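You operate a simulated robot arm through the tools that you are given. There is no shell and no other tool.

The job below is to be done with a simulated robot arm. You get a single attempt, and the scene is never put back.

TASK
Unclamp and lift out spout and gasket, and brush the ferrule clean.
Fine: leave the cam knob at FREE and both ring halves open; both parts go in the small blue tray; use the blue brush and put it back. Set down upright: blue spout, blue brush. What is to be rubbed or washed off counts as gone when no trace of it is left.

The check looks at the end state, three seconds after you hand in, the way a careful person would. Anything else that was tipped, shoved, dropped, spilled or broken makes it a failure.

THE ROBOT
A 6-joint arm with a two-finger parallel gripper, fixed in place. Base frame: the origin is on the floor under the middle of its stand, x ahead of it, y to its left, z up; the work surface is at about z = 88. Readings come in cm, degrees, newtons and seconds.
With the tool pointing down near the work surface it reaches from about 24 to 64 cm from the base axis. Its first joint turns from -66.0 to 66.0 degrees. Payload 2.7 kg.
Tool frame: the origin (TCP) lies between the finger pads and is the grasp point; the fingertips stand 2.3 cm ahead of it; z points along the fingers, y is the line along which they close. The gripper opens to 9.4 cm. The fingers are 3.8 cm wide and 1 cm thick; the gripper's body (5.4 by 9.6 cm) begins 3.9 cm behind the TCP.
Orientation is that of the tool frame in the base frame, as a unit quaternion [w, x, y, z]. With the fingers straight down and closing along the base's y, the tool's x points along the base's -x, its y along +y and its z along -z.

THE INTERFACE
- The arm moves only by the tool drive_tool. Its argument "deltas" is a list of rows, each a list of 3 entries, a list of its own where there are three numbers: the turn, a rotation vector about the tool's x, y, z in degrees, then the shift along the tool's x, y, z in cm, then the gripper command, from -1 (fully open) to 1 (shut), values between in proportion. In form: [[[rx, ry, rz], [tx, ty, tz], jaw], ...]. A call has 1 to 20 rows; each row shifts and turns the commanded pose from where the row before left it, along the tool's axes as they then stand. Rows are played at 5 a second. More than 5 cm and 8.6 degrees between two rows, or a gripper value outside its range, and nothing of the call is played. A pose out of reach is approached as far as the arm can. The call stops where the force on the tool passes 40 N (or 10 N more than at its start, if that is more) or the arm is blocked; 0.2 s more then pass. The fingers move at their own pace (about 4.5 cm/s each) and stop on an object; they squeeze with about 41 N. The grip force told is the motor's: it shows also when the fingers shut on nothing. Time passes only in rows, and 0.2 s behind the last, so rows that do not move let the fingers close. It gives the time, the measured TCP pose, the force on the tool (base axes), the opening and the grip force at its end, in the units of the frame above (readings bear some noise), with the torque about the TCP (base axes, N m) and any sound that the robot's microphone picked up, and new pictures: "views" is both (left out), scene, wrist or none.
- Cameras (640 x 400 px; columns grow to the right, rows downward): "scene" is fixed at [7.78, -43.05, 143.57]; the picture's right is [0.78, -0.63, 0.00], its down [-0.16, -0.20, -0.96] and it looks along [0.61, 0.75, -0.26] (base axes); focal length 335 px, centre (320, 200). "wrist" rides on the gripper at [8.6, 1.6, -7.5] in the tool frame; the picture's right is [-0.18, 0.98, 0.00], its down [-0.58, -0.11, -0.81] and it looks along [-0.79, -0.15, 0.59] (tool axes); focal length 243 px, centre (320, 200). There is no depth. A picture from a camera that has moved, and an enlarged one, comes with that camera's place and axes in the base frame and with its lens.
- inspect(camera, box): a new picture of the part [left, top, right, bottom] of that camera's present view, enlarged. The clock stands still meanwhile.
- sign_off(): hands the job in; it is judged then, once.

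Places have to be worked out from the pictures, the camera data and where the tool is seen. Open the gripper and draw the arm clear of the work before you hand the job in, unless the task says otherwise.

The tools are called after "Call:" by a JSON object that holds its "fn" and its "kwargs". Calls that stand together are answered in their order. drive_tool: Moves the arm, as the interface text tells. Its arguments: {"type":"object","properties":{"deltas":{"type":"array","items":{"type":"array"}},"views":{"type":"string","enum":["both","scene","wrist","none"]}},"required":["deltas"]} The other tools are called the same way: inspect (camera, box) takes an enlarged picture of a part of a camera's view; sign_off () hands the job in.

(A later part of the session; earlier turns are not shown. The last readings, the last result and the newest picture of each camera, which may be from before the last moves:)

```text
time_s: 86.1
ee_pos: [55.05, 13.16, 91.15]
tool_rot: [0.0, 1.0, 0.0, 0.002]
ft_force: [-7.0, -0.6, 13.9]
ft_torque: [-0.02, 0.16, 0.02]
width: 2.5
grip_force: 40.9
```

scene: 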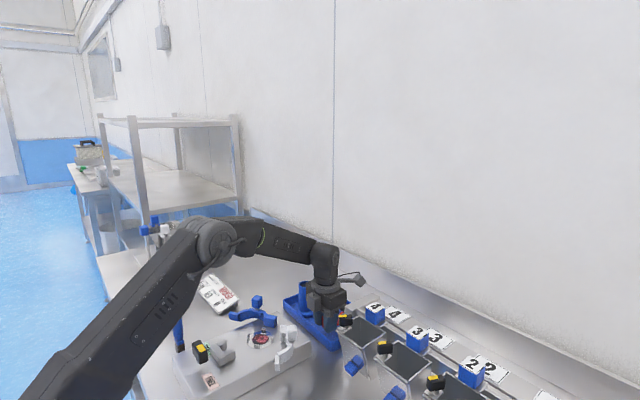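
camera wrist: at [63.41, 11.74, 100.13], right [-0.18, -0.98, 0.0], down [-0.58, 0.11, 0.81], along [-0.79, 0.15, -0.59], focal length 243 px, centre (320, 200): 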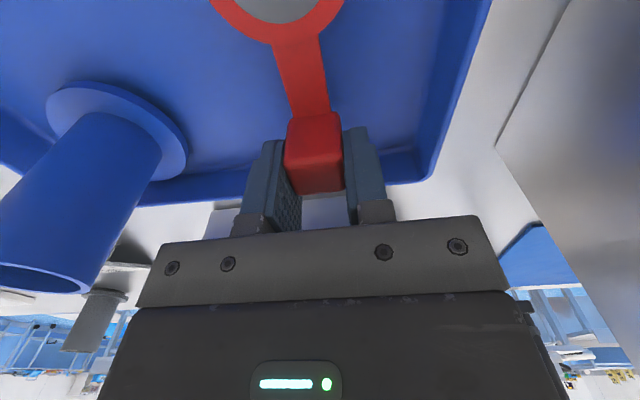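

Contact reached (14 N). I'll open the jaws gently and rise straight up.

Call:
{"fn": "drive_tool", "kwargs": {"deltas": [[[0, 0, 0], [0, 0, -0.08], 0.6], [[0, 0, 0], [0, 0, 0], 0.3], [[0, 0, 0], [0, 0, 0], 0.05], [[0, 0, 0], [0, 0, 0], 0.05], [[0, 0, 0], [0, 0, -2], 0.05], [[0, 0, 0], [0, 0, -4], 0.05], [[0, 0, 0], [0, 0, -4], 0.05], [[0, 0, 0], [0, 0, -4], 0.05], [[0, 0, 0], [0, 0, 0], 0.05]], "views": "both"}}

Call:
{"fn": "inspect", "kwargs": {"camera": "wrist", "box": [100, 0, 440, 200]}}

Call:
{"fn": "inspect", "kwargs": {"camera": "scene", "box": [220, 260, 380, 380]}}

```text
time_s: 88.1
ee_pos: [54.85, 13.3, 105.22]
tool_rot: [0.001, 1.0, 0.001, 0.001]
ft_force: [-0.7, -0.2, 0.3]
ft_torque: [0.03, 0.01, -0.03]
width: 4.46
grip_force: 0.1
camera wrist: at [63.4, 11.86, 112.6], right [-0.18, -0.98, 0.0], down [-0.58, 0.11, 0.81], along [-0.79, 0.15, -0.59], focal length 243 px, centre (320, 200)
```

scene: 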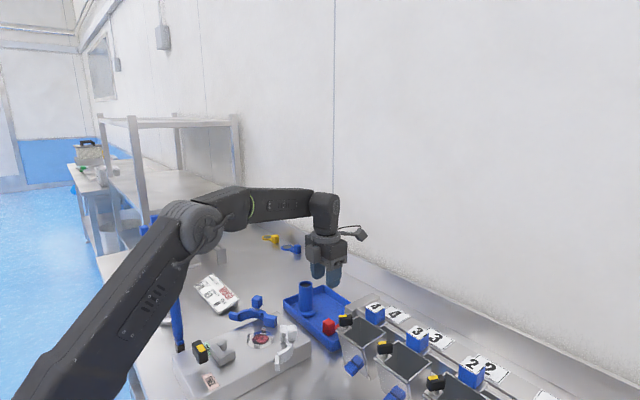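
wrist: 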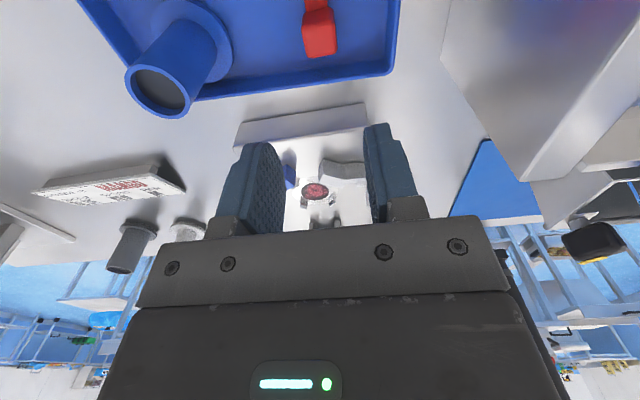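

```text
1.88 times, centred on (270, 100) of wrist
camera zoom: at [63.4, 11.86, 112.6], right [-0.18, -0.98, 0.0], down [-0.58, 0.11, 0.81], along [-0.79, 0.15, -0.59], focal length 457 px, centre (414, 388)
```

zoom: 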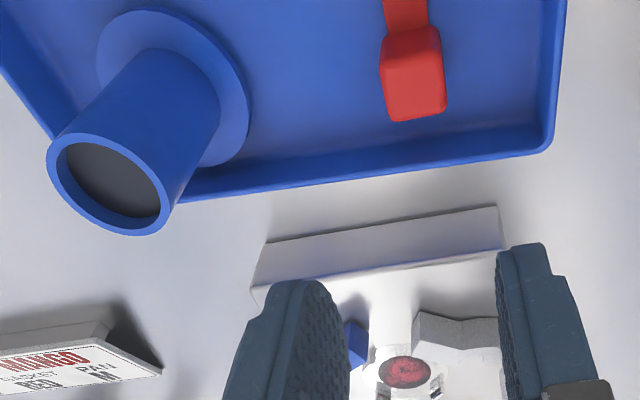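

```text
3.33 times, centred on (300, 320) of scene
camera zoom: at [7.78, -43.05, 143.57], right [0.78, -0.63, 0.0], down [-0.16, -0.2, -0.96], along [0.61, 0.75, -0.26], focal length 1116 px, centre (387, -200)
```

zoom: 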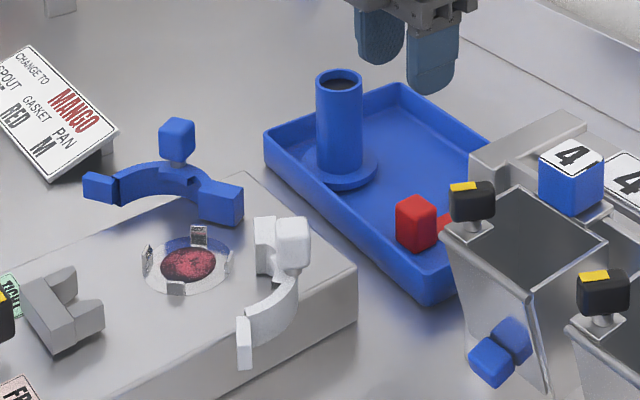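

The gasket is in the tray. Next I'll retreat from the tray and rotate the wrist back toward the default angle.

Call:
{"fn": "drive_tool", "kwargs": {"deltas": [[[0, 0, 0], [-4.5, 0, -2], 0.05], [[0, 0, 0], [-4.5, -1.5, -2], 0.05], [[0, 0, 0], [-4.5, -1.5, 0], 0.05], [[0, 0, 8.5], [-3, -0.8, 0], -0.2], [[0, 0, 8.5], [0, 0, 0], -0.2], [[0, 0, 8.5], [0, 0, 0], -0.2], [[0, 0, 8.5], [0, 0, 0], -0.2], [[0, 0, 8.5], [0, 0, 0], -0.2], [[0, 0, 8.5], [0, 0, 0], -0.2], [[0, 0, 8.5], [0, 0, 0], -0.2], [[0, 0, 8.5], [0, 0, 0], -0.2], [[0, 0, 8.5], [0, 0, 0], -0.2], [[0, 0, 8.5], [0, 0, 0], -0.2], [[0, 0, 8.5], [0, 0, 0], -0.2], [[0, 0, 8.5], [0, 0, 0], -0.2], [[0, 0, 8.5], [0, 0, 0], -0.2], [[0, 0, 8.5], [0, 0, 0], -0.2], [[0, 0, 8.5], [0, 0, 0], -0.2], [[0, 0, 8.5], [0, 0, 0], -0.2]], "views": "none"}}

```text
refused: row 2 steps farther than a row can; nothing moved
```

Row 2 exceeded 5 cm; resending with smaller steps.

Call:
{"fn": "drive_tool", "kwargs": {"deltas": [[[0, 0, 0], [-4.2, 0, -2], 0.05], [[0, 0, 0], [-4.2, -1.3, -2], 0.05], [[0, 0, 0], [-4.5, -1.5, 0], 0.05], [[0, 0, 8.5], [-3, -0.8, 0], -0.2], [[0, 0, 8.5], [0, 0, 0], -0.2], [[0, 0, 8.5], [0, 0, 0], -0.2], [[0, 0, 8.5], [0, 0, 0], -0.2], [[0, 0, 8.5], [0, 0, 0], -0.2], [[0, 0, 8.5], [0, 0, 0], -0.2], [[0, 0, 8.5], [0, 0, 0], -0.2], [[0, 0, 8.5], [0, 0, 0], -0.2], [[0, 0, 8.5], [0, 0, 0], -0.2], [[0, 0, 8.5], [0, 0, 0], -0.2], [[0, 0, 8.5], [0, 0, 0], -0.2], [[0, 0, 8.5], [0, 0, 0], -0.2], [[0, 0, 8.5], [0, 0, 0], -0.2], [[0, 0, 8.5], [0, 0, 0], -0.2], [[0, 0, 8.5], [0, 0, 0], -0.2], [[0, 0, 8.5], [0, 0, 0], -0.2]], "views": "none"}}

```text
time_s: 92.1
ee_pos: [39.09, 16.76, 109.09]
tool_rot: [0.001, -0.374, 0.927, -0.001]
ft_force: [-0.2, -0.3, 0.5]
ft_torque: [0.0, -0.01, 0.01]
width: 5.67
grip_force: 0.0
```

Call:
{"fn": "drive_tool", "kwargs": {"deltas": [[[0, 0, 8.5], [0, 0, 0], -0.2], [[0, 0, 8.5], [0, 0, 0], -0.2], [[0, 0, 8.5], [0, 0, 0], -0.2], [[0, 0, 8.5], [0, 0, 0], -0.2], [[0, 0, 8.5], [0, 0, 0], -0.2], [[0, 0, 1.45], [0, 0, 0], -0.2], [[0, 0, 0], [4.5, 0, 0], -0.2], [[0, 0, 0], [0, 0, 0], -0.2]], "views": "both"}}

Call:
{"fn": "inspect", "kwargs": {"camera": "wrist", "box": [260, 30, 420, 150]}}

Call:
{"fn": "inspect", "kwargs": {"camera": "scene", "box": [230, 310, 310, 370]}}

Call:
{"fn": "inspect", "kwargs": {"camera": "scene", "box": [150, 270, 220, 360]}}

```text
time_s: 93.9
ee_pos: [34.46, 16.88, 109.06]
tool_rot: [0.001, -0.001, 1.0, -0.001]
ft_force: [-0.3, -0.8, -1.1]
ft_torque: [0.0, -0.01, 0.01]
width: 5.65
grip_force: 0.0
camera wrist: at [25.74, 18.53, 116.48], right [0.18, 0.98, 0.0], down [0.58, -0.11, 0.81], along [0.79, -0.15, -0.59], focal length 243 px, centre (320, 200)
```

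scene: 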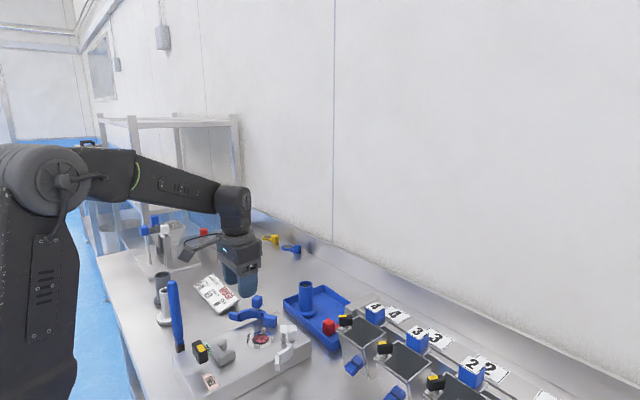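
wrist: 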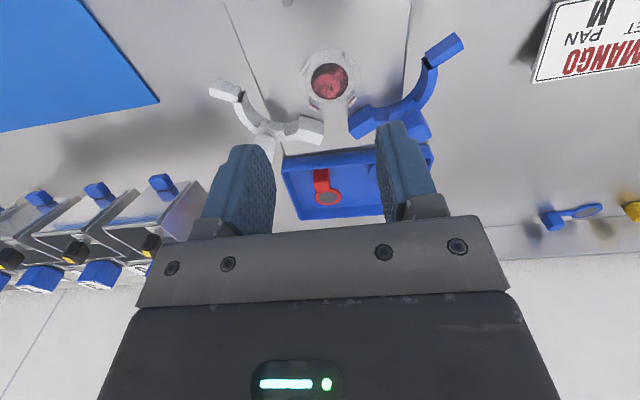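

```text
3.33 times, centred on (340, 90) of wrist
camera zoom: at [25.74, 18.53, 116.48], right [0.18, 0.98, 0.0], down [0.58, -0.11, 0.81], along [0.79, -0.15, -0.59], focal length 809 px, centre (253, 567)
```

zoom: 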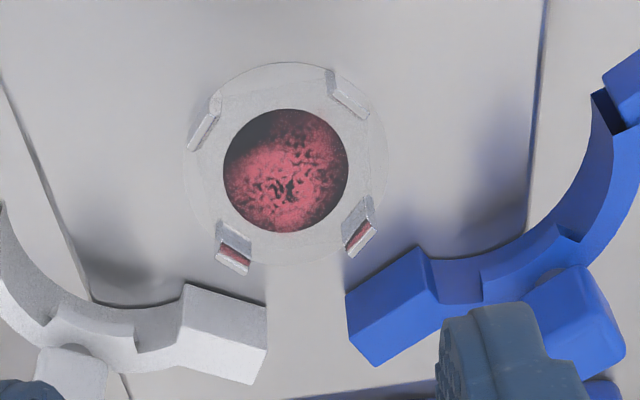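

```text
6.67 times, centred on (270, 340) of scene
camera zoom: at [7.78, -43.05, 143.57], right [0.78, -0.63, 0.0], down [-0.16, -0.2, -0.96], along [0.61, 0.75, -0.26], focal length 2232 px, centre (653, -733)
```

zoom: 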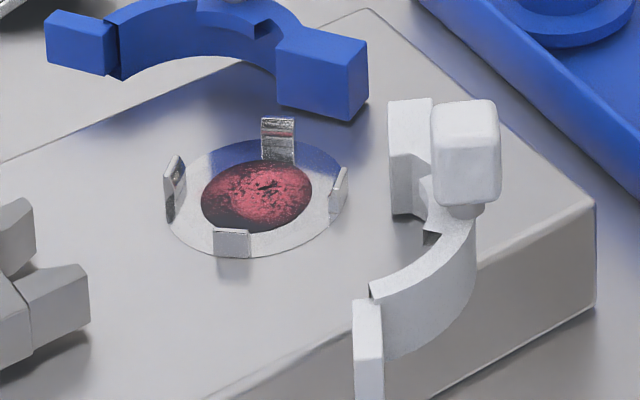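

```text
4.44 times, centred on (185, 315) of scene
camera zoom: at [7.78, -43.05, 143.57], right [0.78, -0.63, 0.0], down [-0.16, -0.2, -0.96], along [0.61, 0.75, -0.26], focal length 1488 px, centre (920, -311)
```

zoom: 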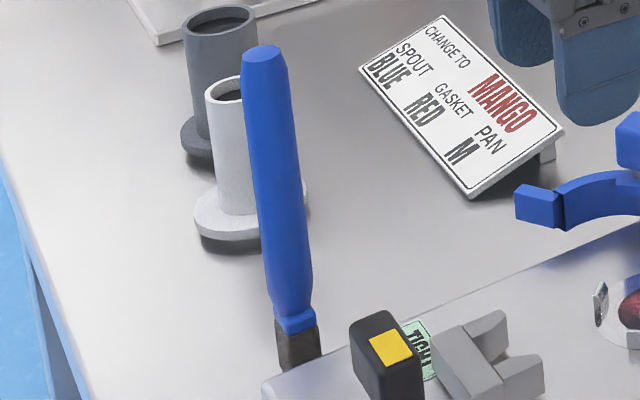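

The gasket lies fully inside the tray, and the residue is a ~3.7 cm disc at (38.3, 17.15) flush near z≈92.4, with four prongs around it. Now to the brush: I'll rise and move above/behind it for a close look.

Call:
{"fn": "drive_tool", "kwargs": {"deltas": [[[0, 0, 0], [0, 0, -4.5], -0.2], [[0, 0, 0], [0, 0, -4.5], -0.2], [[0, 0, 0], [2.63, 3.08, 0], -0.2], [[0, 0, 0], [2.63, 3.08, 0], -0.2], [[0, 0, 0], [2.63, 3.08, 0], -0.2], [[0, 0, 0], [2.63, 3.08, 0], -0.2], [[0, 0, 0], [0, 0, 0], -0.2]], "views": "both"}}

Call:
{"fn": "inspect", "kwargs": {"camera": "wrist", "box": [220, 0, 420, 120]}}

Call:
{"fn": "inspect", "kwargs": {"camera": "scene", "box": [140, 220, 220, 360]}}

```text
time_s: 95.5
ee_pos: [24.07, 29.22, 118.13]
tool_rot: [0.001, -0.002, 1.0, -0.001]
ft_force: [1.0, 0.5, -0.3]
ft_torque: [0.01, 0.0, 0.02]
width: 5.63
grip_force: 0.1
camera wrist: at [15.25, 30.88, 125.39], right [0.18, 0.98, 0.0], down [0.58, -0.11, 0.81], along [0.79, -0.15, -0.59], focal length 243 px, centre (320, 200)
```

scene: 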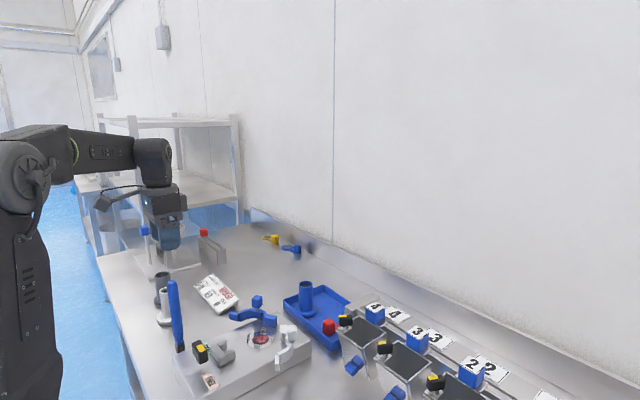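
wrist: 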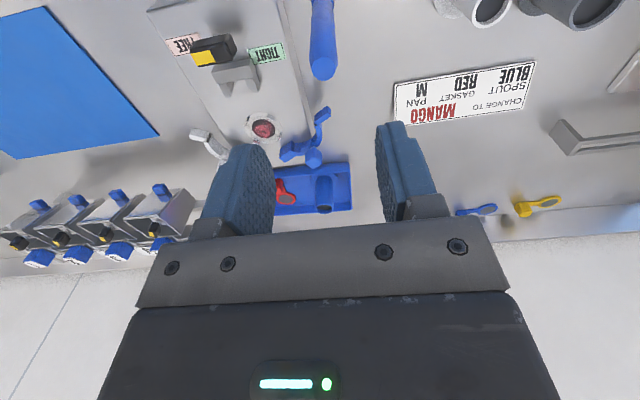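

```text
3.20 times, centred on (320, 60) of wrist
camera zoom: at [15.25, 30.88, 125.39], right [0.18, 0.98, 0.0], down [0.58, -0.11, 0.81], along [0.79, -0.15, -0.59], focal length 776 px, centre (320, 648)
```

zoom: 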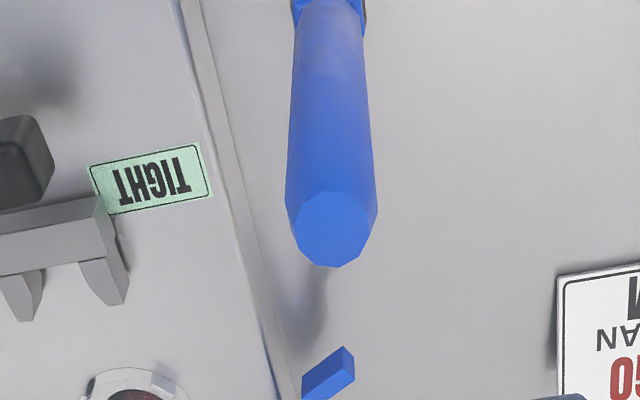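

```text
2.86 times, centred on (180, 290) of scene
camera zoom: at [7.78, -43.05, 143.57], right [0.78, -0.63, 0.0], down [-0.16, -0.2, -0.96], along [0.61, 0.75, -0.26], focal length 957 px, centre (720, -57)
```

zoom: 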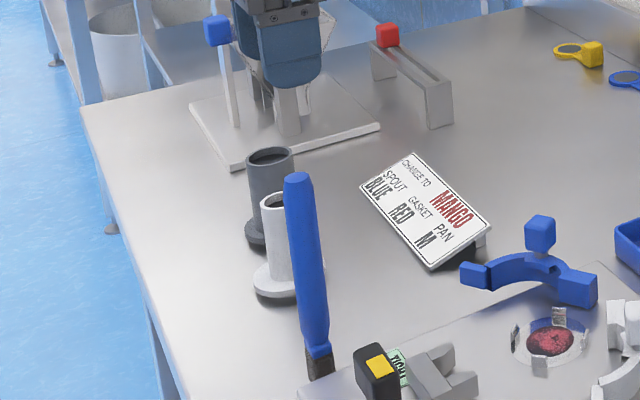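

The brush axis is at about (24.2, 29.45), handle top z≈106.2, diameter ≈2.2 cm. I'll align and descend to z≈110 to check before surrounding it.

Call:
{"fn": "drive_tool", "kwargs": {"deltas": [[[0, 0, 0], [-0.1, 0.23, 0], -0.2], [[0, 0, 0], [0, 0, 4], -0.2], [[0, 0, 0], [0, 0, 4], -0.2], [[0, 0, 0], [0, 0, 0], -0.2]], "views": "both"}}

Call:
{"fn": "inspect", "kwargs": {"camera": "scene", "box": [130, 230, 230, 360]}}

```text
time_s: 96.5
ee_pos: [24.02, 29.25, 110.0]
tool_rot: [0.0, -0.001, 1.0, 0.0]
ft_force: [-1.3, 0.2, 0.2]
ft_torque: [0.02, 0.01, -0.02]
width: 5.66
grip_force: 0.1
camera wrist: at [15.31, 31.0, 117.39], right [0.18, 0.98, 0.0], down [0.58, -0.11, 0.81], along [0.79, -0.15, -0.59], focal length 243 px, centre (320, 200)
```

scene: 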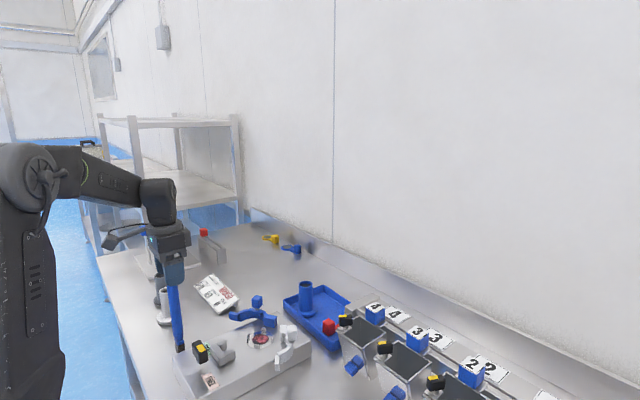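
wrist: 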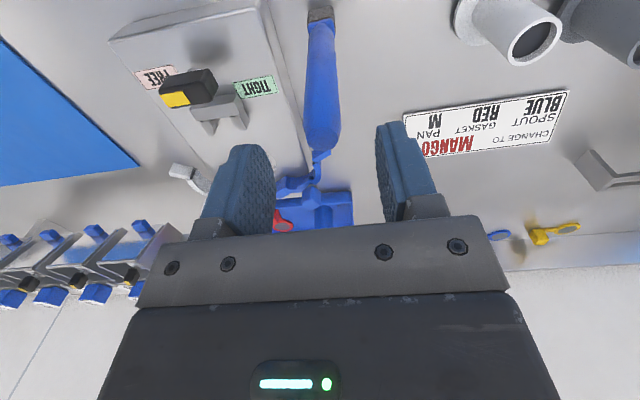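

```text
3.08 times, centred on (180, 295) of scene
camera zoom: at [7.78, -43.05, 143.57], right [0.78, -0.63, 0.0], down [-0.16, -0.2, -0.96], along [0.61, 0.75, -0.26], focal length 1030 px, centre (751, -92)
```

zoom: 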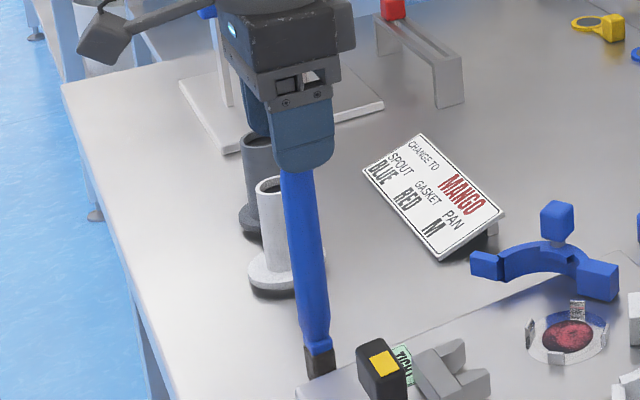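

Brush is centred between the fingers. I'll zoom in on the bristle end, then descend and grip.

Call:
{"fn": "inspect", "kwargs": {"camera": "wrist", "box": [270, 0, 380, 70]}}

Call:
{"fn": "drive_tool", "kwargs": {"deltas": [[[0, 0, 0], [-0.1, 0.1, 2], -0.2], [[0, 0, 0], [0, 0, 2.3], -0.2], [[0, 0, 0], [0, 0, 2.3], -0.2], [[0, 0, 0], [0, 0, 0], -0.2]], "views": "both"}}

```text
5.71 times, centred on (325, 35) of wrist
camera zoom: at [15.31, 31.0, 117.39], right [0.18, 0.98, 0.0], down [0.58, -0.11, 0.81], along [0.79, -0.15, -0.59], focal length 1386 px, centre (291, 1143)
```

zoom: 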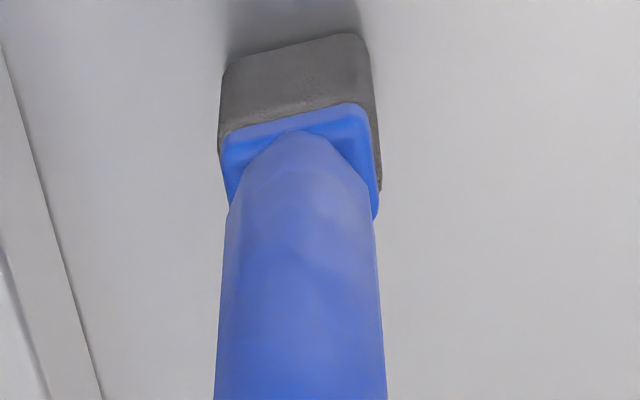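

```text
time_s: 97.5
ee_pos: [24.0, 29.41, 103.56]
tool_rot: [0.001, -0.002, 1.0, -0.001]
ft_force: [-0.2, -0.4, -0.3]
ft_torque: [-0.01, -0.02, 0.01]
width: 5.63
grip_force: 0.0
camera wrist: at [15.31, 31.14, 110.89], right [0.18, 0.98, 0.0], down [0.58, -0.11, 0.81], along [0.79, -0.15, -0.59], focal length 243 px, centre (320, 200)
```

scene: 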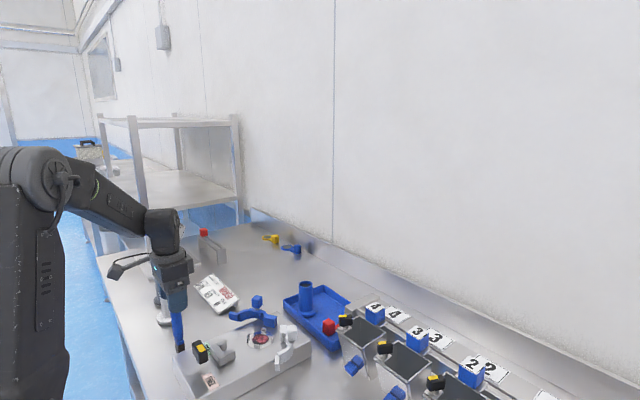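
wrist: 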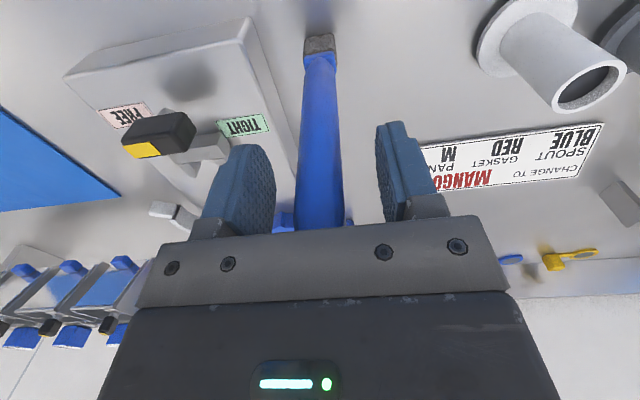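

The bristle head is a ~2.5 cm square block. I'm around the handle with no contact; now I'll close on it gradually.

Call:
{"fn": "drive_tool", "kwargs": {"deltas": [[[0, 0, 0], [0, 0, 0], 0.3], [[0, 0, 0], [0, 0, 0], 0.5], [[0, 0, 0], [0, 0, 0], 0.55], [[0, 0, 0], [0, 0, 0], 0.6], [[0, 0, 0], [0, 0, 0], 0.6]], "views": "none"}}

```text
time_s: 98.7
ee_pos: [24.02, 29.31, 103.49]
tool_rot: [0.001, -0.001, 1.0, -0.001]
ft_force: [0.3, 0.4, -0.4]
ft_torque: [0.02, -0.03, 0.0]
width: 2.18
grip_force: 40.6
```

Firm grip (2.18 cm, no side load). I'll tighten, lift the brush 11 cm, and carry it over the ferrule.

Call:
{"fn": "drive_tool", "kwargs": {"deltas": [[[0, 0, 0], [0, 0, 0], 0.9], [[0, 0, 0], [0, 0, -1], 0.9], [[0, 0, 0], [0, 0, -3], 0.9], [[0, 0, 0], [0, 0, -4], 0.9], [[0, 0, 0], [0, 0, -3], 0.9], [[0, 0, 0], [0, 0, 0], 0.9]], "views": "both"}}

Call:
{"fn": "inspect", "kwargs": {"camera": "scene", "box": [130, 220, 290, 360]}}

```text
time_s: 100.1
ee_pos: [24.07, 29.32, 114.62]
tool_rot: [0.001, -0.002, 1.0, -0.001]
ft_force: [-0.8, 0.5, -0.8]
ft_torque: [0.04, -0.02, -0.01]
width: 2.18
grip_force: 41.2
camera wrist: at [15.35, 31.17, 122.05], right [0.18, 0.98, 0.0], down [0.58, -0.11, 0.81], along [0.79, -0.15, -0.59], focal length 243 px, centre (320, 200)
```

scene: 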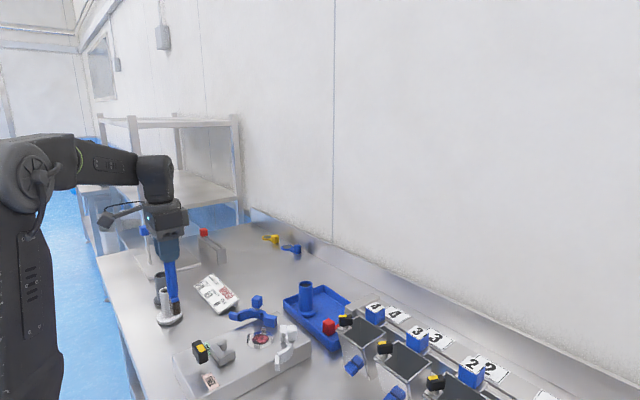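
wrist: 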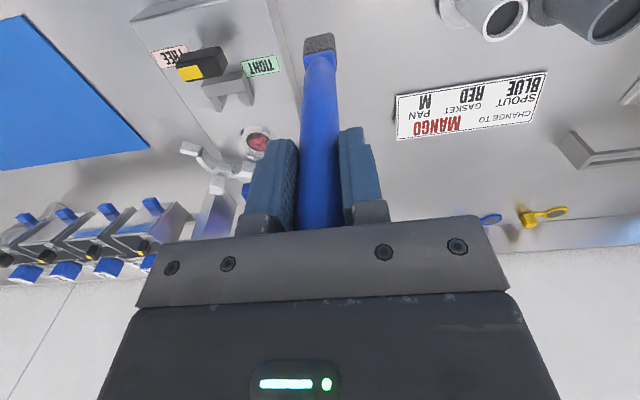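

```text
2.86 times, centred on (210, 290) of scene
camera zoom: at [7.78, -43.05, 143.57], right [0.78, -0.63, 0.0], down [-0.16, -0.2, -0.96], along [0.61, 0.75, -0.26], focal length 957 px, centre (634, -57)
```

zoom: 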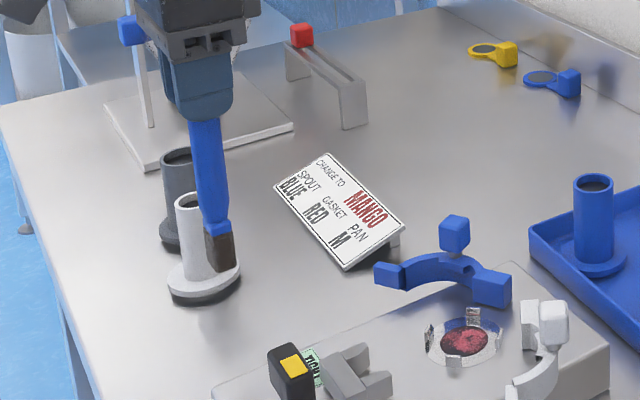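

The brush hangs straight. Moving it over the ferrule at (38.3, 17.15).

Call:
{"fn": "drive_tool", "kwargs": {"deltas": [[[0, 0, 0], [-3.56, -3.05, 0], 0.9], [[0, 0, 0], [-3.56, -3.05, 0], 0.9], [[0, 0, 0], [-3.56, -3.05, 0], 0.9], [[0, 0, 0], [-3.56, -3.05, 0], 0.9], [[0, 0, 0], [0, 0, 2.5], 0.9], [[0, 0, 0], [0, 0, 0], 0.9]], "views": "both"}}

Call:
{"fn": "inspect", "kwargs": {"camera": "wrist", "box": [240, 0, 400, 120]}}

Call:
{"fn": "inspect", "kwargs": {"camera": "scene", "box": [220, 280, 320, 370]}}

```text
time_s: 101.5
ee_pos: [38.3, 17.11, 112.0]
tool_rot: [0.001, -0.001, 1.0, -0.001]
ft_force: [0.5, 0.5, -1.6]
ft_torque: [0.04, 0.02, 0.0]
width: 2.16
grip_force: 41.0
camera wrist: at [29.64, 18.91, 119.4], right [0.18, 0.98, 0.0], down [0.58, -0.11, 0.81], along [0.79, -0.15, -0.59], focal length 243 px, centre (320, 200)
```

scene: 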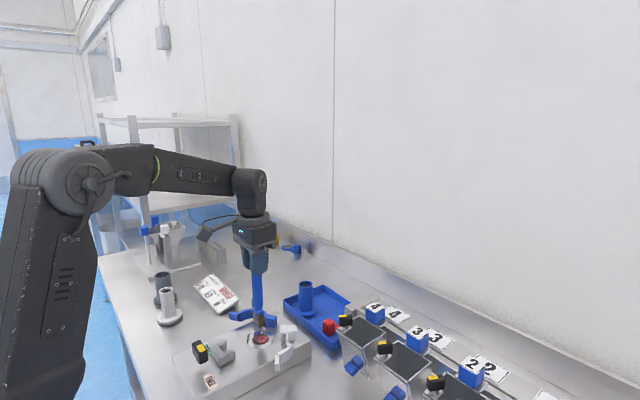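
wrist: 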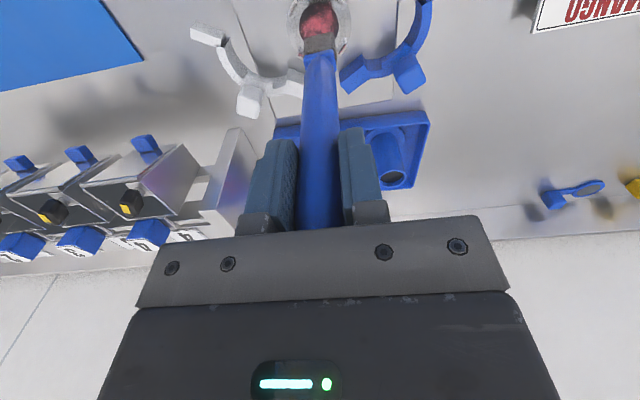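

```text
3.33 times, centred on (320, 60) of wrist
camera zoom: at [29.64, 18.91, 119.4], right [0.18, 0.98, 0.0], down [0.58, -0.11, 0.81], along [0.79, -0.15, -0.59], focal length 809 px, centre (320, 667)
```

zoom: 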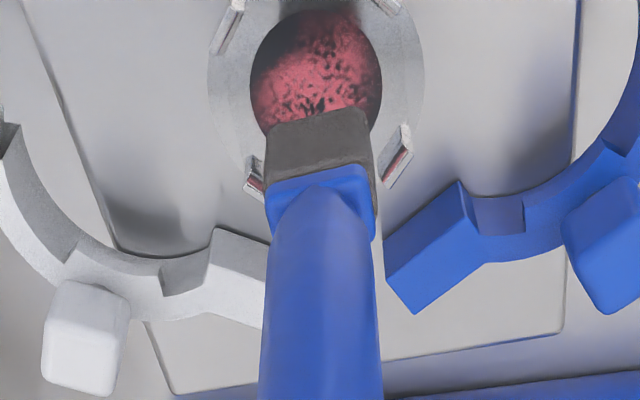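

```text
4.44 times, centred on (270, 325) of scene
camera zoom: at [7.79, -43.05, 143.57], right [0.78, -0.63, 0.0], down [-0.16, -0.2, -0.96], along [0.61, 0.75, -0.26], focal length 1488 px, centre (542, -356)
```

zoom: 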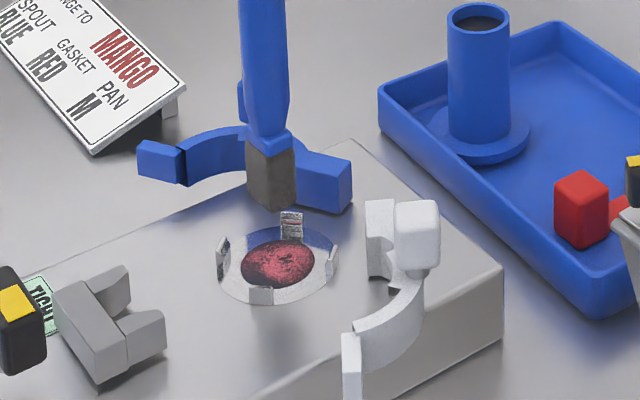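

The bristle head is about 2.6 cm (y) × 1.15 cm (x), centred near (38.1, 17.35); ferrule centre from the four prongs is (38.2, 17.15). I'll correct the offset and lower to just above the surface.

Call:
{"fn": "drive_tool", "kwargs": {"deltas": [[[0, 0, 0], [-0.1, -0.2, 2], 0.9], [[0, 0, 0], [0, 0, 1.4], 0.9], [[0, 0, 0], [0, 0, 0], 0.9]], "views": "both"}}

Call:
{"fn": "inspect", "kwargs": {"camera": "wrist", "box": [260, 0, 380, 80]}}

Call:
{"fn": "inspect", "kwargs": {"camera": "scene", "box": [230, 300, 310, 360]}}

```text
time_s: 102.3
ee_pos: [38.44, 16.84, 108.7]
tool_rot: [-0.001, -0.001, 1.0, -0.001]
ft_force: [-0.8, -0.3, -1.5]
ft_torque: [-0.06, 0.03, -0.01]
width: 2.16
grip_force: 40.5
camera wrist: at [29.78, 18.61, 116.0], right [0.18, 0.98, 0.0], down [0.58, -0.11, 0.81], along [0.79, -0.15, -0.59], focal length 243 px, centre (320, 200)
```

scene: 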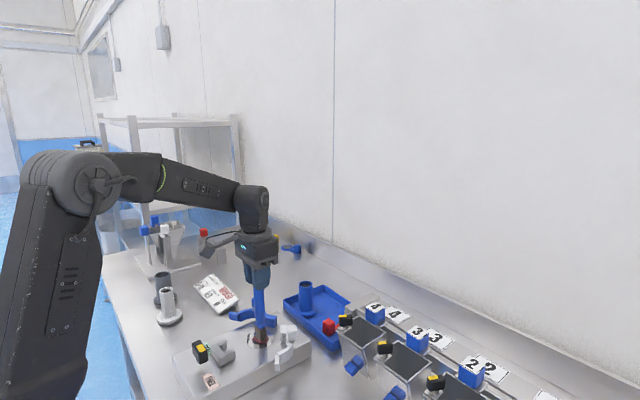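
wrist: 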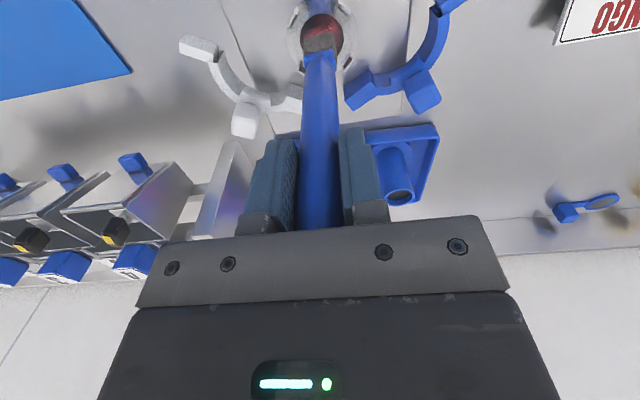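

```text
5.00 times, centred on (320, 40) of wrist
camera zoom: at [29.78, 18.61, 116.0], right [0.18, 0.98, 0.0], down [0.58, -0.11, 0.81], along [0.79, -0.15, -0.59], focal length 1213 px, centre (320, 1000)
```

zoom: 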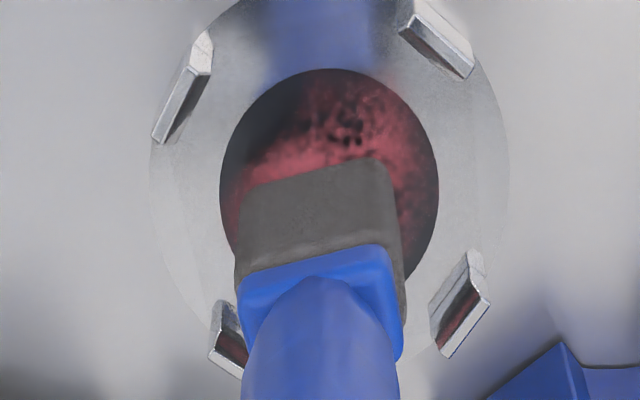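

```text
6.67 times, centred on (270, 330) of scene
camera zoom: at [7.79, -43.05, 143.57], right [0.78, -0.63, 0.0], down [-0.16, -0.2, -0.96], along [0.61, 0.75, -0.26], focal length 2232 px, centre (653, -667)
```

zoom: 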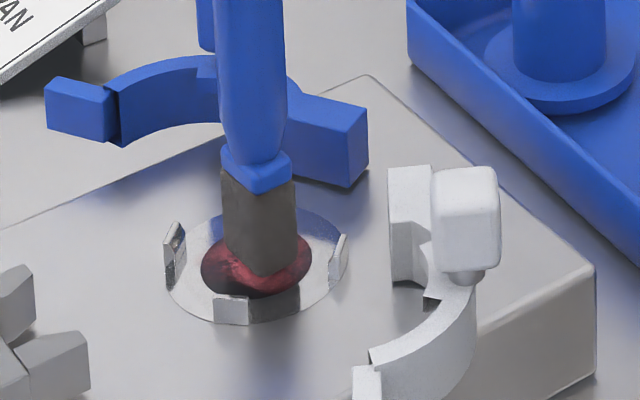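

Brush hovers just above the residue. I'll lower in small steps until light contact.

Call:
{"fn": "drive_tool", "kwargs": {"deltas": [[[0, 0, 0], [0, 0.1, 0.4], 0.9], [[0, 0, 0], [0, 0, 0.2], 0.9], [[0, 0, 0], [0, 0, 0], 0.9]], "views": "none"}}

```text
time_s: 103.1
ee_pos: [38.53, 17.05, 108.15]
tool_rot: [0.004, -0.002, 1.0, -0.001]
ft_force: [-2.2, -5.2, 27.7]
ft_torque: [-0.81, 0.37, -0.04]
width: 2.18
grip_force: 41.2
```

Contact at ~28 N. I'll back off slightly to a lighter pressure and start rubbing along x through the centre.

Call:
{"fn": "drive_tool", "kwargs": {"deltas": [[[0, 0, 0], [0, 0, -0.1], 0.9], [[0, 0, 0], [-0.4, 0, 0], 0.9], [[0, 0, 0], [-0.4, 0, 0], 0.9], [[0, 0, 0], [-0.4, 0, 0], 0.9], [[0, 0, 0], [0.4, 0, 0], 0.9], [[0, 0, 0], [0.4, 0, 0], 0.9], [[0, 0, 0], [0.4, 0, 0], 0.9], [[0, 0, 0], [0.4, 0, 0], 0.9], [[0, 0, 0], [0.4, 0, 0], 0.9], [[0, 0, 0], [0.4, 0, 0], 0.9], [[0, 0, 0], [-0.4, 0, 0], 0.9], [[0, 0, 0], [-0.4, 0, 0], 0.9], [[0, 0, 0], [-0.4, 0, 0], 0.9]], "views": "both"}}

Call:
{"fn": "inspect", "kwargs": {"camera": "wrist", "box": [260, 0, 380, 80]}}

Call:
{"fn": "inspect", "kwargs": {"camera": "scene", "box": [230, 300, 310, 360]}}

```text
time_s: 105.9
ee_pos: [38.51, 17.14, 108.2]
tool_rot: [0.001, -0.003, 1.0, 0.0]
ft_force: [1.2, -0.2, -1.4]
ft_torque: [-0.01, -0.03, 0.01]
width: 2.15
grip_force: 41.3
camera wrist: at [29.78, 18.87, 115.55], right [0.18, 0.98, 0.0], down [0.58, -0.11, 0.81], along [0.79, -0.15, -0.59], focal length 243 px, centre (320, 200)
```

scene: 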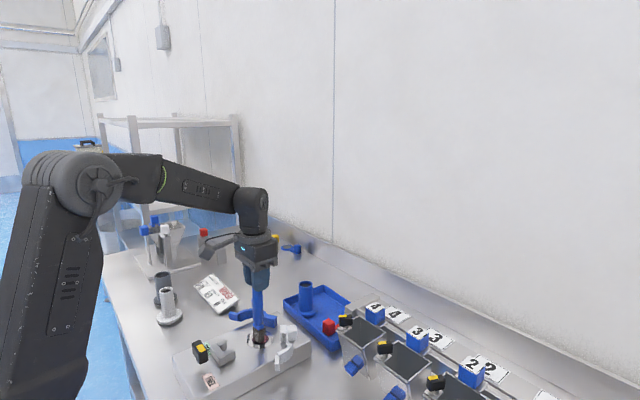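
wrist: 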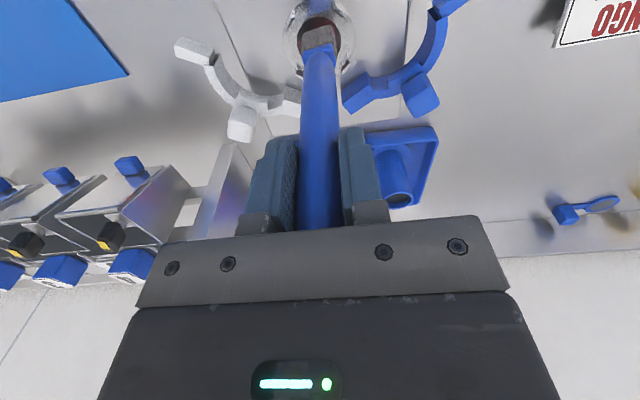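

```text
5.00 times, centred on (320, 40) of wrist
camera zoom: at [29.78, 18.87, 115.55], right [0.18, 0.98, 0.0], down [0.58, -0.11, 0.81], along [0.79, -0.15, -0.59], focal length 1213 px, centre (320, 1000)
```

zoom: 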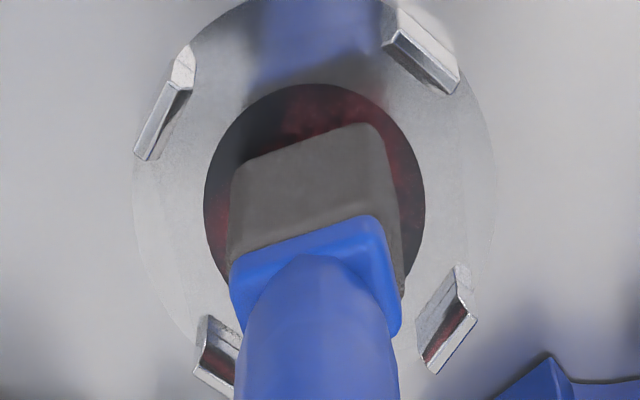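

```text
6.67 times, centred on (270, 330) of scene
camera zoom: at [7.79, -43.05, 143.57], right [0.78, -0.63, 0.0], down [-0.16, -0.2, -0.96], along [0.61, 0.75, -0.26], focal length 2232 px, centre (653, -667)
```

zoom: 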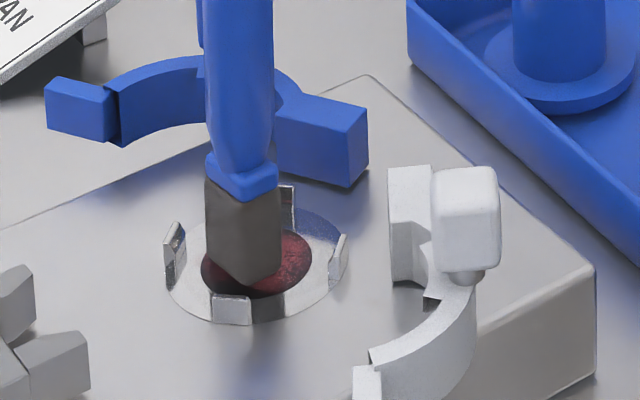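

The residue is already mostly reduced, but the brush has lost contact pressure. I'll lower slightly and check the force.

Call:
{"fn": "drive_tool", "kwargs": {"deltas": [[[0, 0, 0], [0, 0, 0.1], 0.9], [[0, 0, 0], [0, 0, 0], 0.9]], "views": "none"}}

```text
time_s: 106.5
ee_pos: [38.55, 17.13, 108.16]
tool_rot: [0.002, -0.001, 1.0, -0.001]
ft_force: [0.4, 0.6, 3.9]
ft_torque: [0.24, -0.06, -0.01]
width: 2.16
grip_force: 41.6
```

Light contact now. I'll press a touch more and run a serpentine rub over the centre and the +y side.

Call:
{"fn": "drive_tool", "kwargs": {"deltas": [[[0, 0, 0], [0, 0, 0.06], 0.9], [[0, 0, 0], [-0.433, 0, 0], 0.9], [[0, 0, 0], [-0.433, 0, 0], 0.9], [[0, 0, 0], [-0.433, 0, 0], 0.9], [[0, 0, 0], [0.433, 0, 0], 0.9], [[0, 0, 0], [0.433, 0, 0], 0.9], [[0, 0, 0], [0.433, 0, 0], 0.9], [[0, 0, 0], [0.433, 0, 0], 0.9], [[0, 0, 0], [0.433, 0, 0], 0.9], [[0, 0, 0], [0.433, 0, 0], 0.9], [[0, 0, 0], [-0.2, 0.3, 0], 0.9], [[0, 0, 0], [-0.44, 0, 0], 0.9], [[0, 0, 0], [-0.44, 0, 0], 0.9], [[0, 0, 0], [-0.44, 0, 0], 0.9], [[0, 0, 0], [-0.44, 0, 0], 0.9], [[0, 0, 0], [-0.44, 0, 0], 0.9]], "views": "none"}}

```text
time_s: 109.9
ee_pos: [39.65, 17.55, 108.06]
tool_rot: [0.001, -0.002, 1.0, -0.001]
ft_force: [0.0, 0.1, -0.7]
ft_torque: [0.0, 0.02, 0.0]
width: 2.13
grip_force: 40.8
```

Call:
{"fn": "inspect", "kwargs": {"camera": "wrist", "box": [260, 0, 380, 80]}}

Call:
{"fn": "inspect", "kwargs": {"camera": "scene", "box": [230, 290, 310, 360]}}

```text
5.00 times, centred on (320, 40) of wrist
camera zoom: at [30.89, 19.18, 115.37], right [0.18, 0.98, 0.0], down [0.58, -0.11, 0.81], along [0.79, -0.15, -0.59], focal length 1213 px, centre (320, 1000)
```

zoom: 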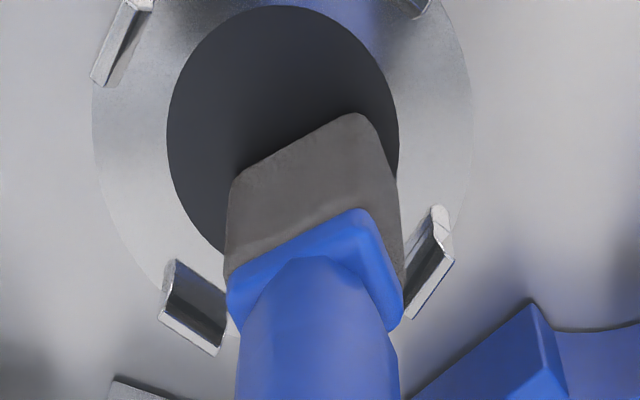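

```text
5.71 times, centred on (270, 325) of scene
camera zoom: at [7.79, -43.05, 143.57], right [0.78, -0.63, 0.0], down [-0.16, -0.2, -0.96], along [0.61, 0.75, -0.26], focal length 1913 px, centre (606, -514)
```

zoom: 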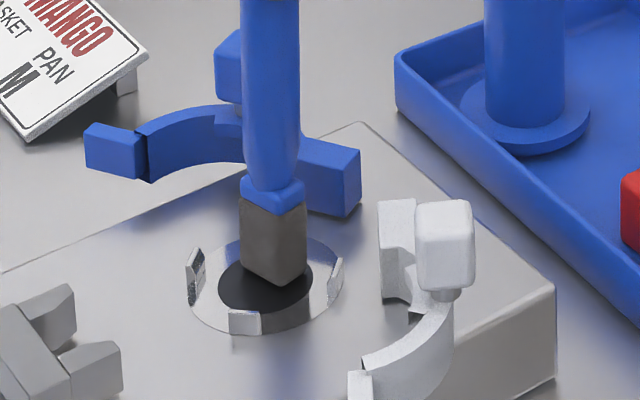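

The visible disc now looks clean dark grey. I'll lift the brush to inspect the whole ferrule.

Call:
{"fn": "drive_tool", "kwargs": {"deltas": [[[0, 0, 0], [0, 0, -2], 0.9], [[0, 0, 0], [0, 0, -4], 0.9], [[0, 0, 0], [1.5, 4, -2], 0.9], [[0, 0, 0], [0, 4, 0], 0.9], [[0, 0, 0], [0, 0, 0], 0.9]], "views": "both"}}

Call:
{"fn": "inspect", "kwargs": {"camera": "wrist", "box": [160, 0, 320, 100]}}

Call:
{"fn": "inspect", "kwargs": {"camera": "scene", "box": [235, 310, 295, 360]}}

Call:
{"fn": "inspect", "kwargs": {"camera": "scene", "box": [180, 200, 300, 340]}}

```text
time_s: 111.1
ee_pos: [38.0, 25.79, 115.73]
tool_rot: [0.001, -0.003, 1.0, -0.001]
ft_force: [-0.4, 0.1, -0.3]
ft_torque: [0.0, 0.02, 0.0]
width: 2.13
grip_force: 41.5
camera wrist: at [29.34, 27.43, 123.17], right [0.18, 0.98, 0.0], down [0.58, -0.11, 0.81], along [0.79, -0.15, -0.59], focal length 243 px, centre (320, 200)
```

scene: 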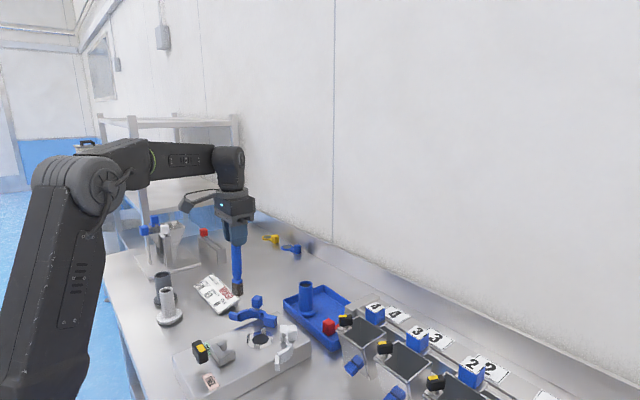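
wrist: 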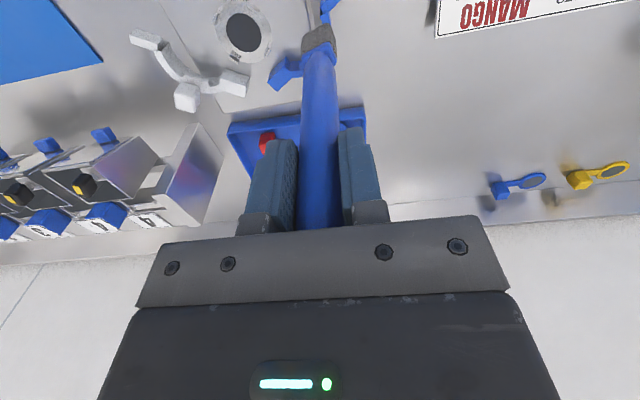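

```text
4.00 times, centred on (240, 50) of wrist
camera zoom: at [29.34, 27.43, 123.17], right [0.18, 0.98, 0.0], down [0.58, -0.11, 0.81], along [0.79, -0.15, -0.59], focal length 970 px, centre (640, 800)
```

zoom: 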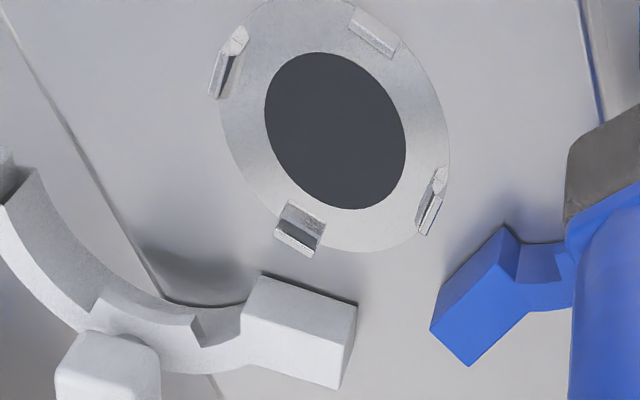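

```text
8.00 times, centred on (265, 335) of scene
camera zoom: at [7.79, -43.05, 143.57], right [0.78, -0.63, 0.0], down [-0.16, -0.2, -0.96], along [0.61, 0.75, -0.26], focal length 2678 px, centre (760, -880)
```

zoom: 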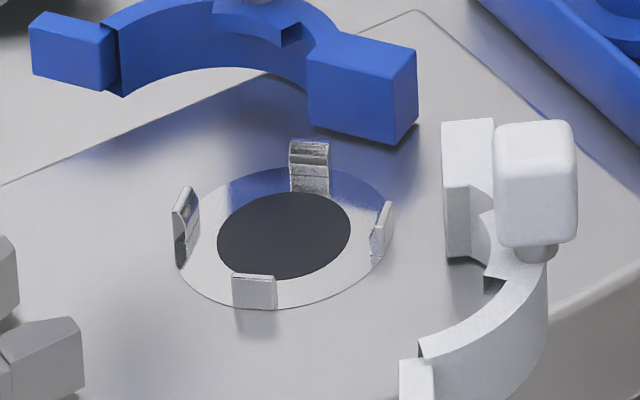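

```text
2.86 times, centred on (240, 270) of scene
camera zoom: at [7.79, -43.05, 143.57], right [0.78, -0.63, 0.0], down [-0.16, -0.2, -0.96], along [0.61, 0.75, -0.26], focal length 957 px, centre (549, 0)
```

zoom: 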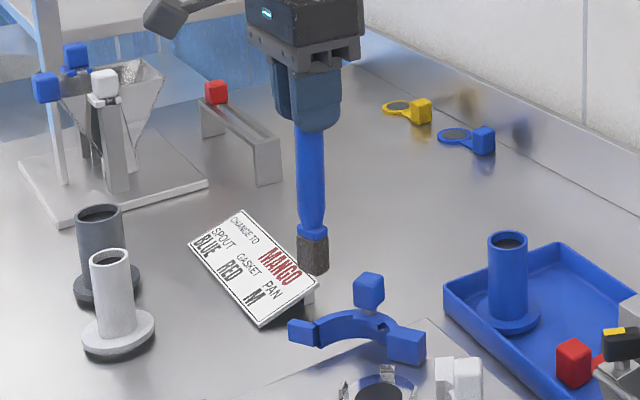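

The ferrule face looks uniformly dark grey with no red. I'll take a very close look from both cameras to be sure no trace is left.

Call:
{"fn": "inspect", "kwargs": {"camera": "wrist", "box": [212, 4, 276, 64]}}

Call:
{"fn": "inspect", "kwargs": {"camera": "scene", "box": [249, 328, 277, 350]}}

```text
6.67 times, centred on (244, 34) of wrist
camera zoom: at [29.34, 27.43, 123.17], right [0.18, 0.98, 0.0], down [0.58, -0.11, 0.81], along [0.79, -0.15, -0.59], focal length 1618 px, centre (827, 1307)
```

zoom: 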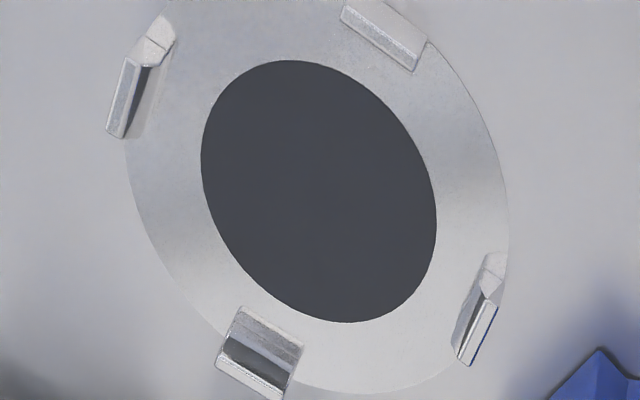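

```text
16.00 times, centred on (263, 339) of scene
camera zoom: at [7.79, -43.05, 143.57], right [0.78, -0.63, 0.0], down [-0.16, -0.2, -0.96], along [0.61, 0.75, -0.26], focal length 5357 px, centre (1232, -2024)
```

zoom: 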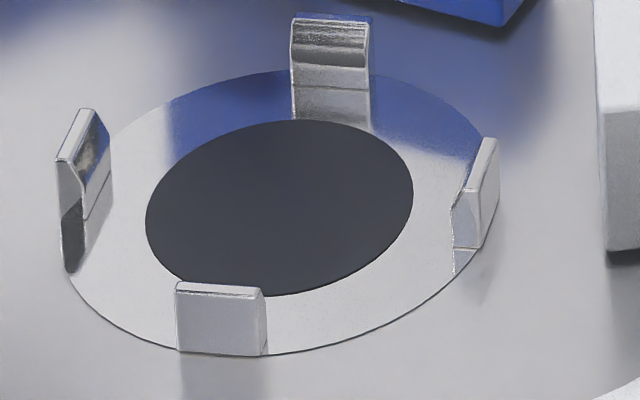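

The ferrule is spotless. Before putting the brush back I need to check whether it tilted in the grip during rubbing, so I'll zoom in on it.

Call:
{"fn": "inspect", "kwargs": {"camera": "scene", "box": [200, 225, 270, 305]}}

Call:
{"fn": "inspect", "kwargs": {"camera": "wrist", "box": [260, 0, 380, 240]}}

```text
5.00 times, centred on (235, 265) of scene
camera zoom: at [7.79, -43.05, 143.57], right [0.78, -0.63, 0.0], down [-0.16, -0.2, -0.96], along [0.61, 0.75, -0.26], focal length 1674 px, centre (745, -125)
```

zoom: 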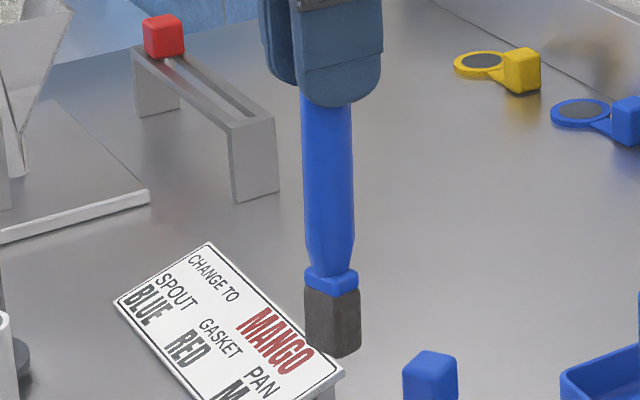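

```text
1.67 times, centred on (320, 120) of wrist
camera zoom: at [29.34, 27.43, 123.17], right [0.18, 0.98, 0.0], down [0.58, -0.11, 0.81], along [0.79, -0.15, -0.59], focal length 404 px, centre (320, 333)
```

zoom: 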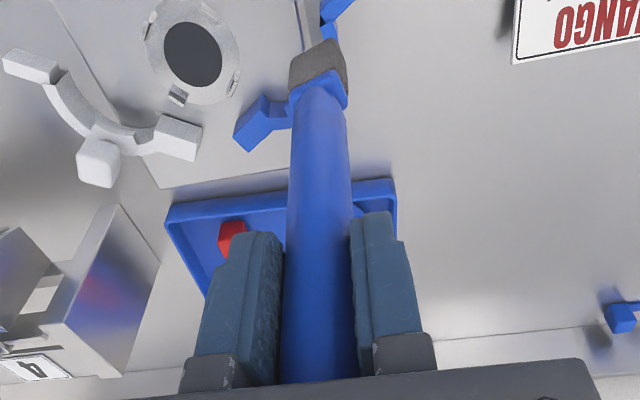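

I'll measure the brush's lean more precisely with a larger zoom.

Call:
{"fn": "inspect", "kwargs": {"camera": "scene", "box": [212, 243, 262, 298]}}

```text
7.27 times, centred on (237, 270) of scene
camera zoom: at [7.79, -43.05, 143.57], right [0.78, -0.63, 0.0], down [-0.16, -0.2, -0.96], along [0.61, 0.75, -0.26], focal length 2435 px, centre (924, -313)
```

zoom: 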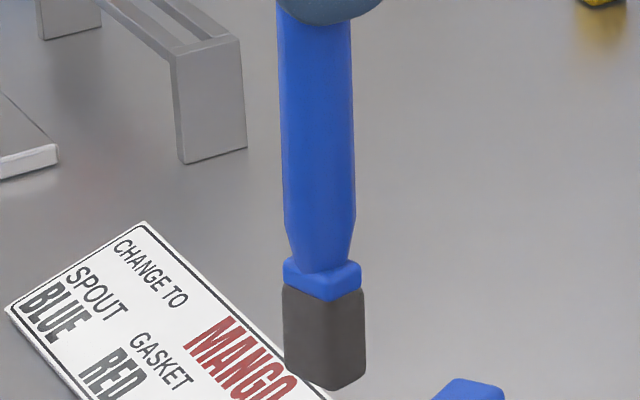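

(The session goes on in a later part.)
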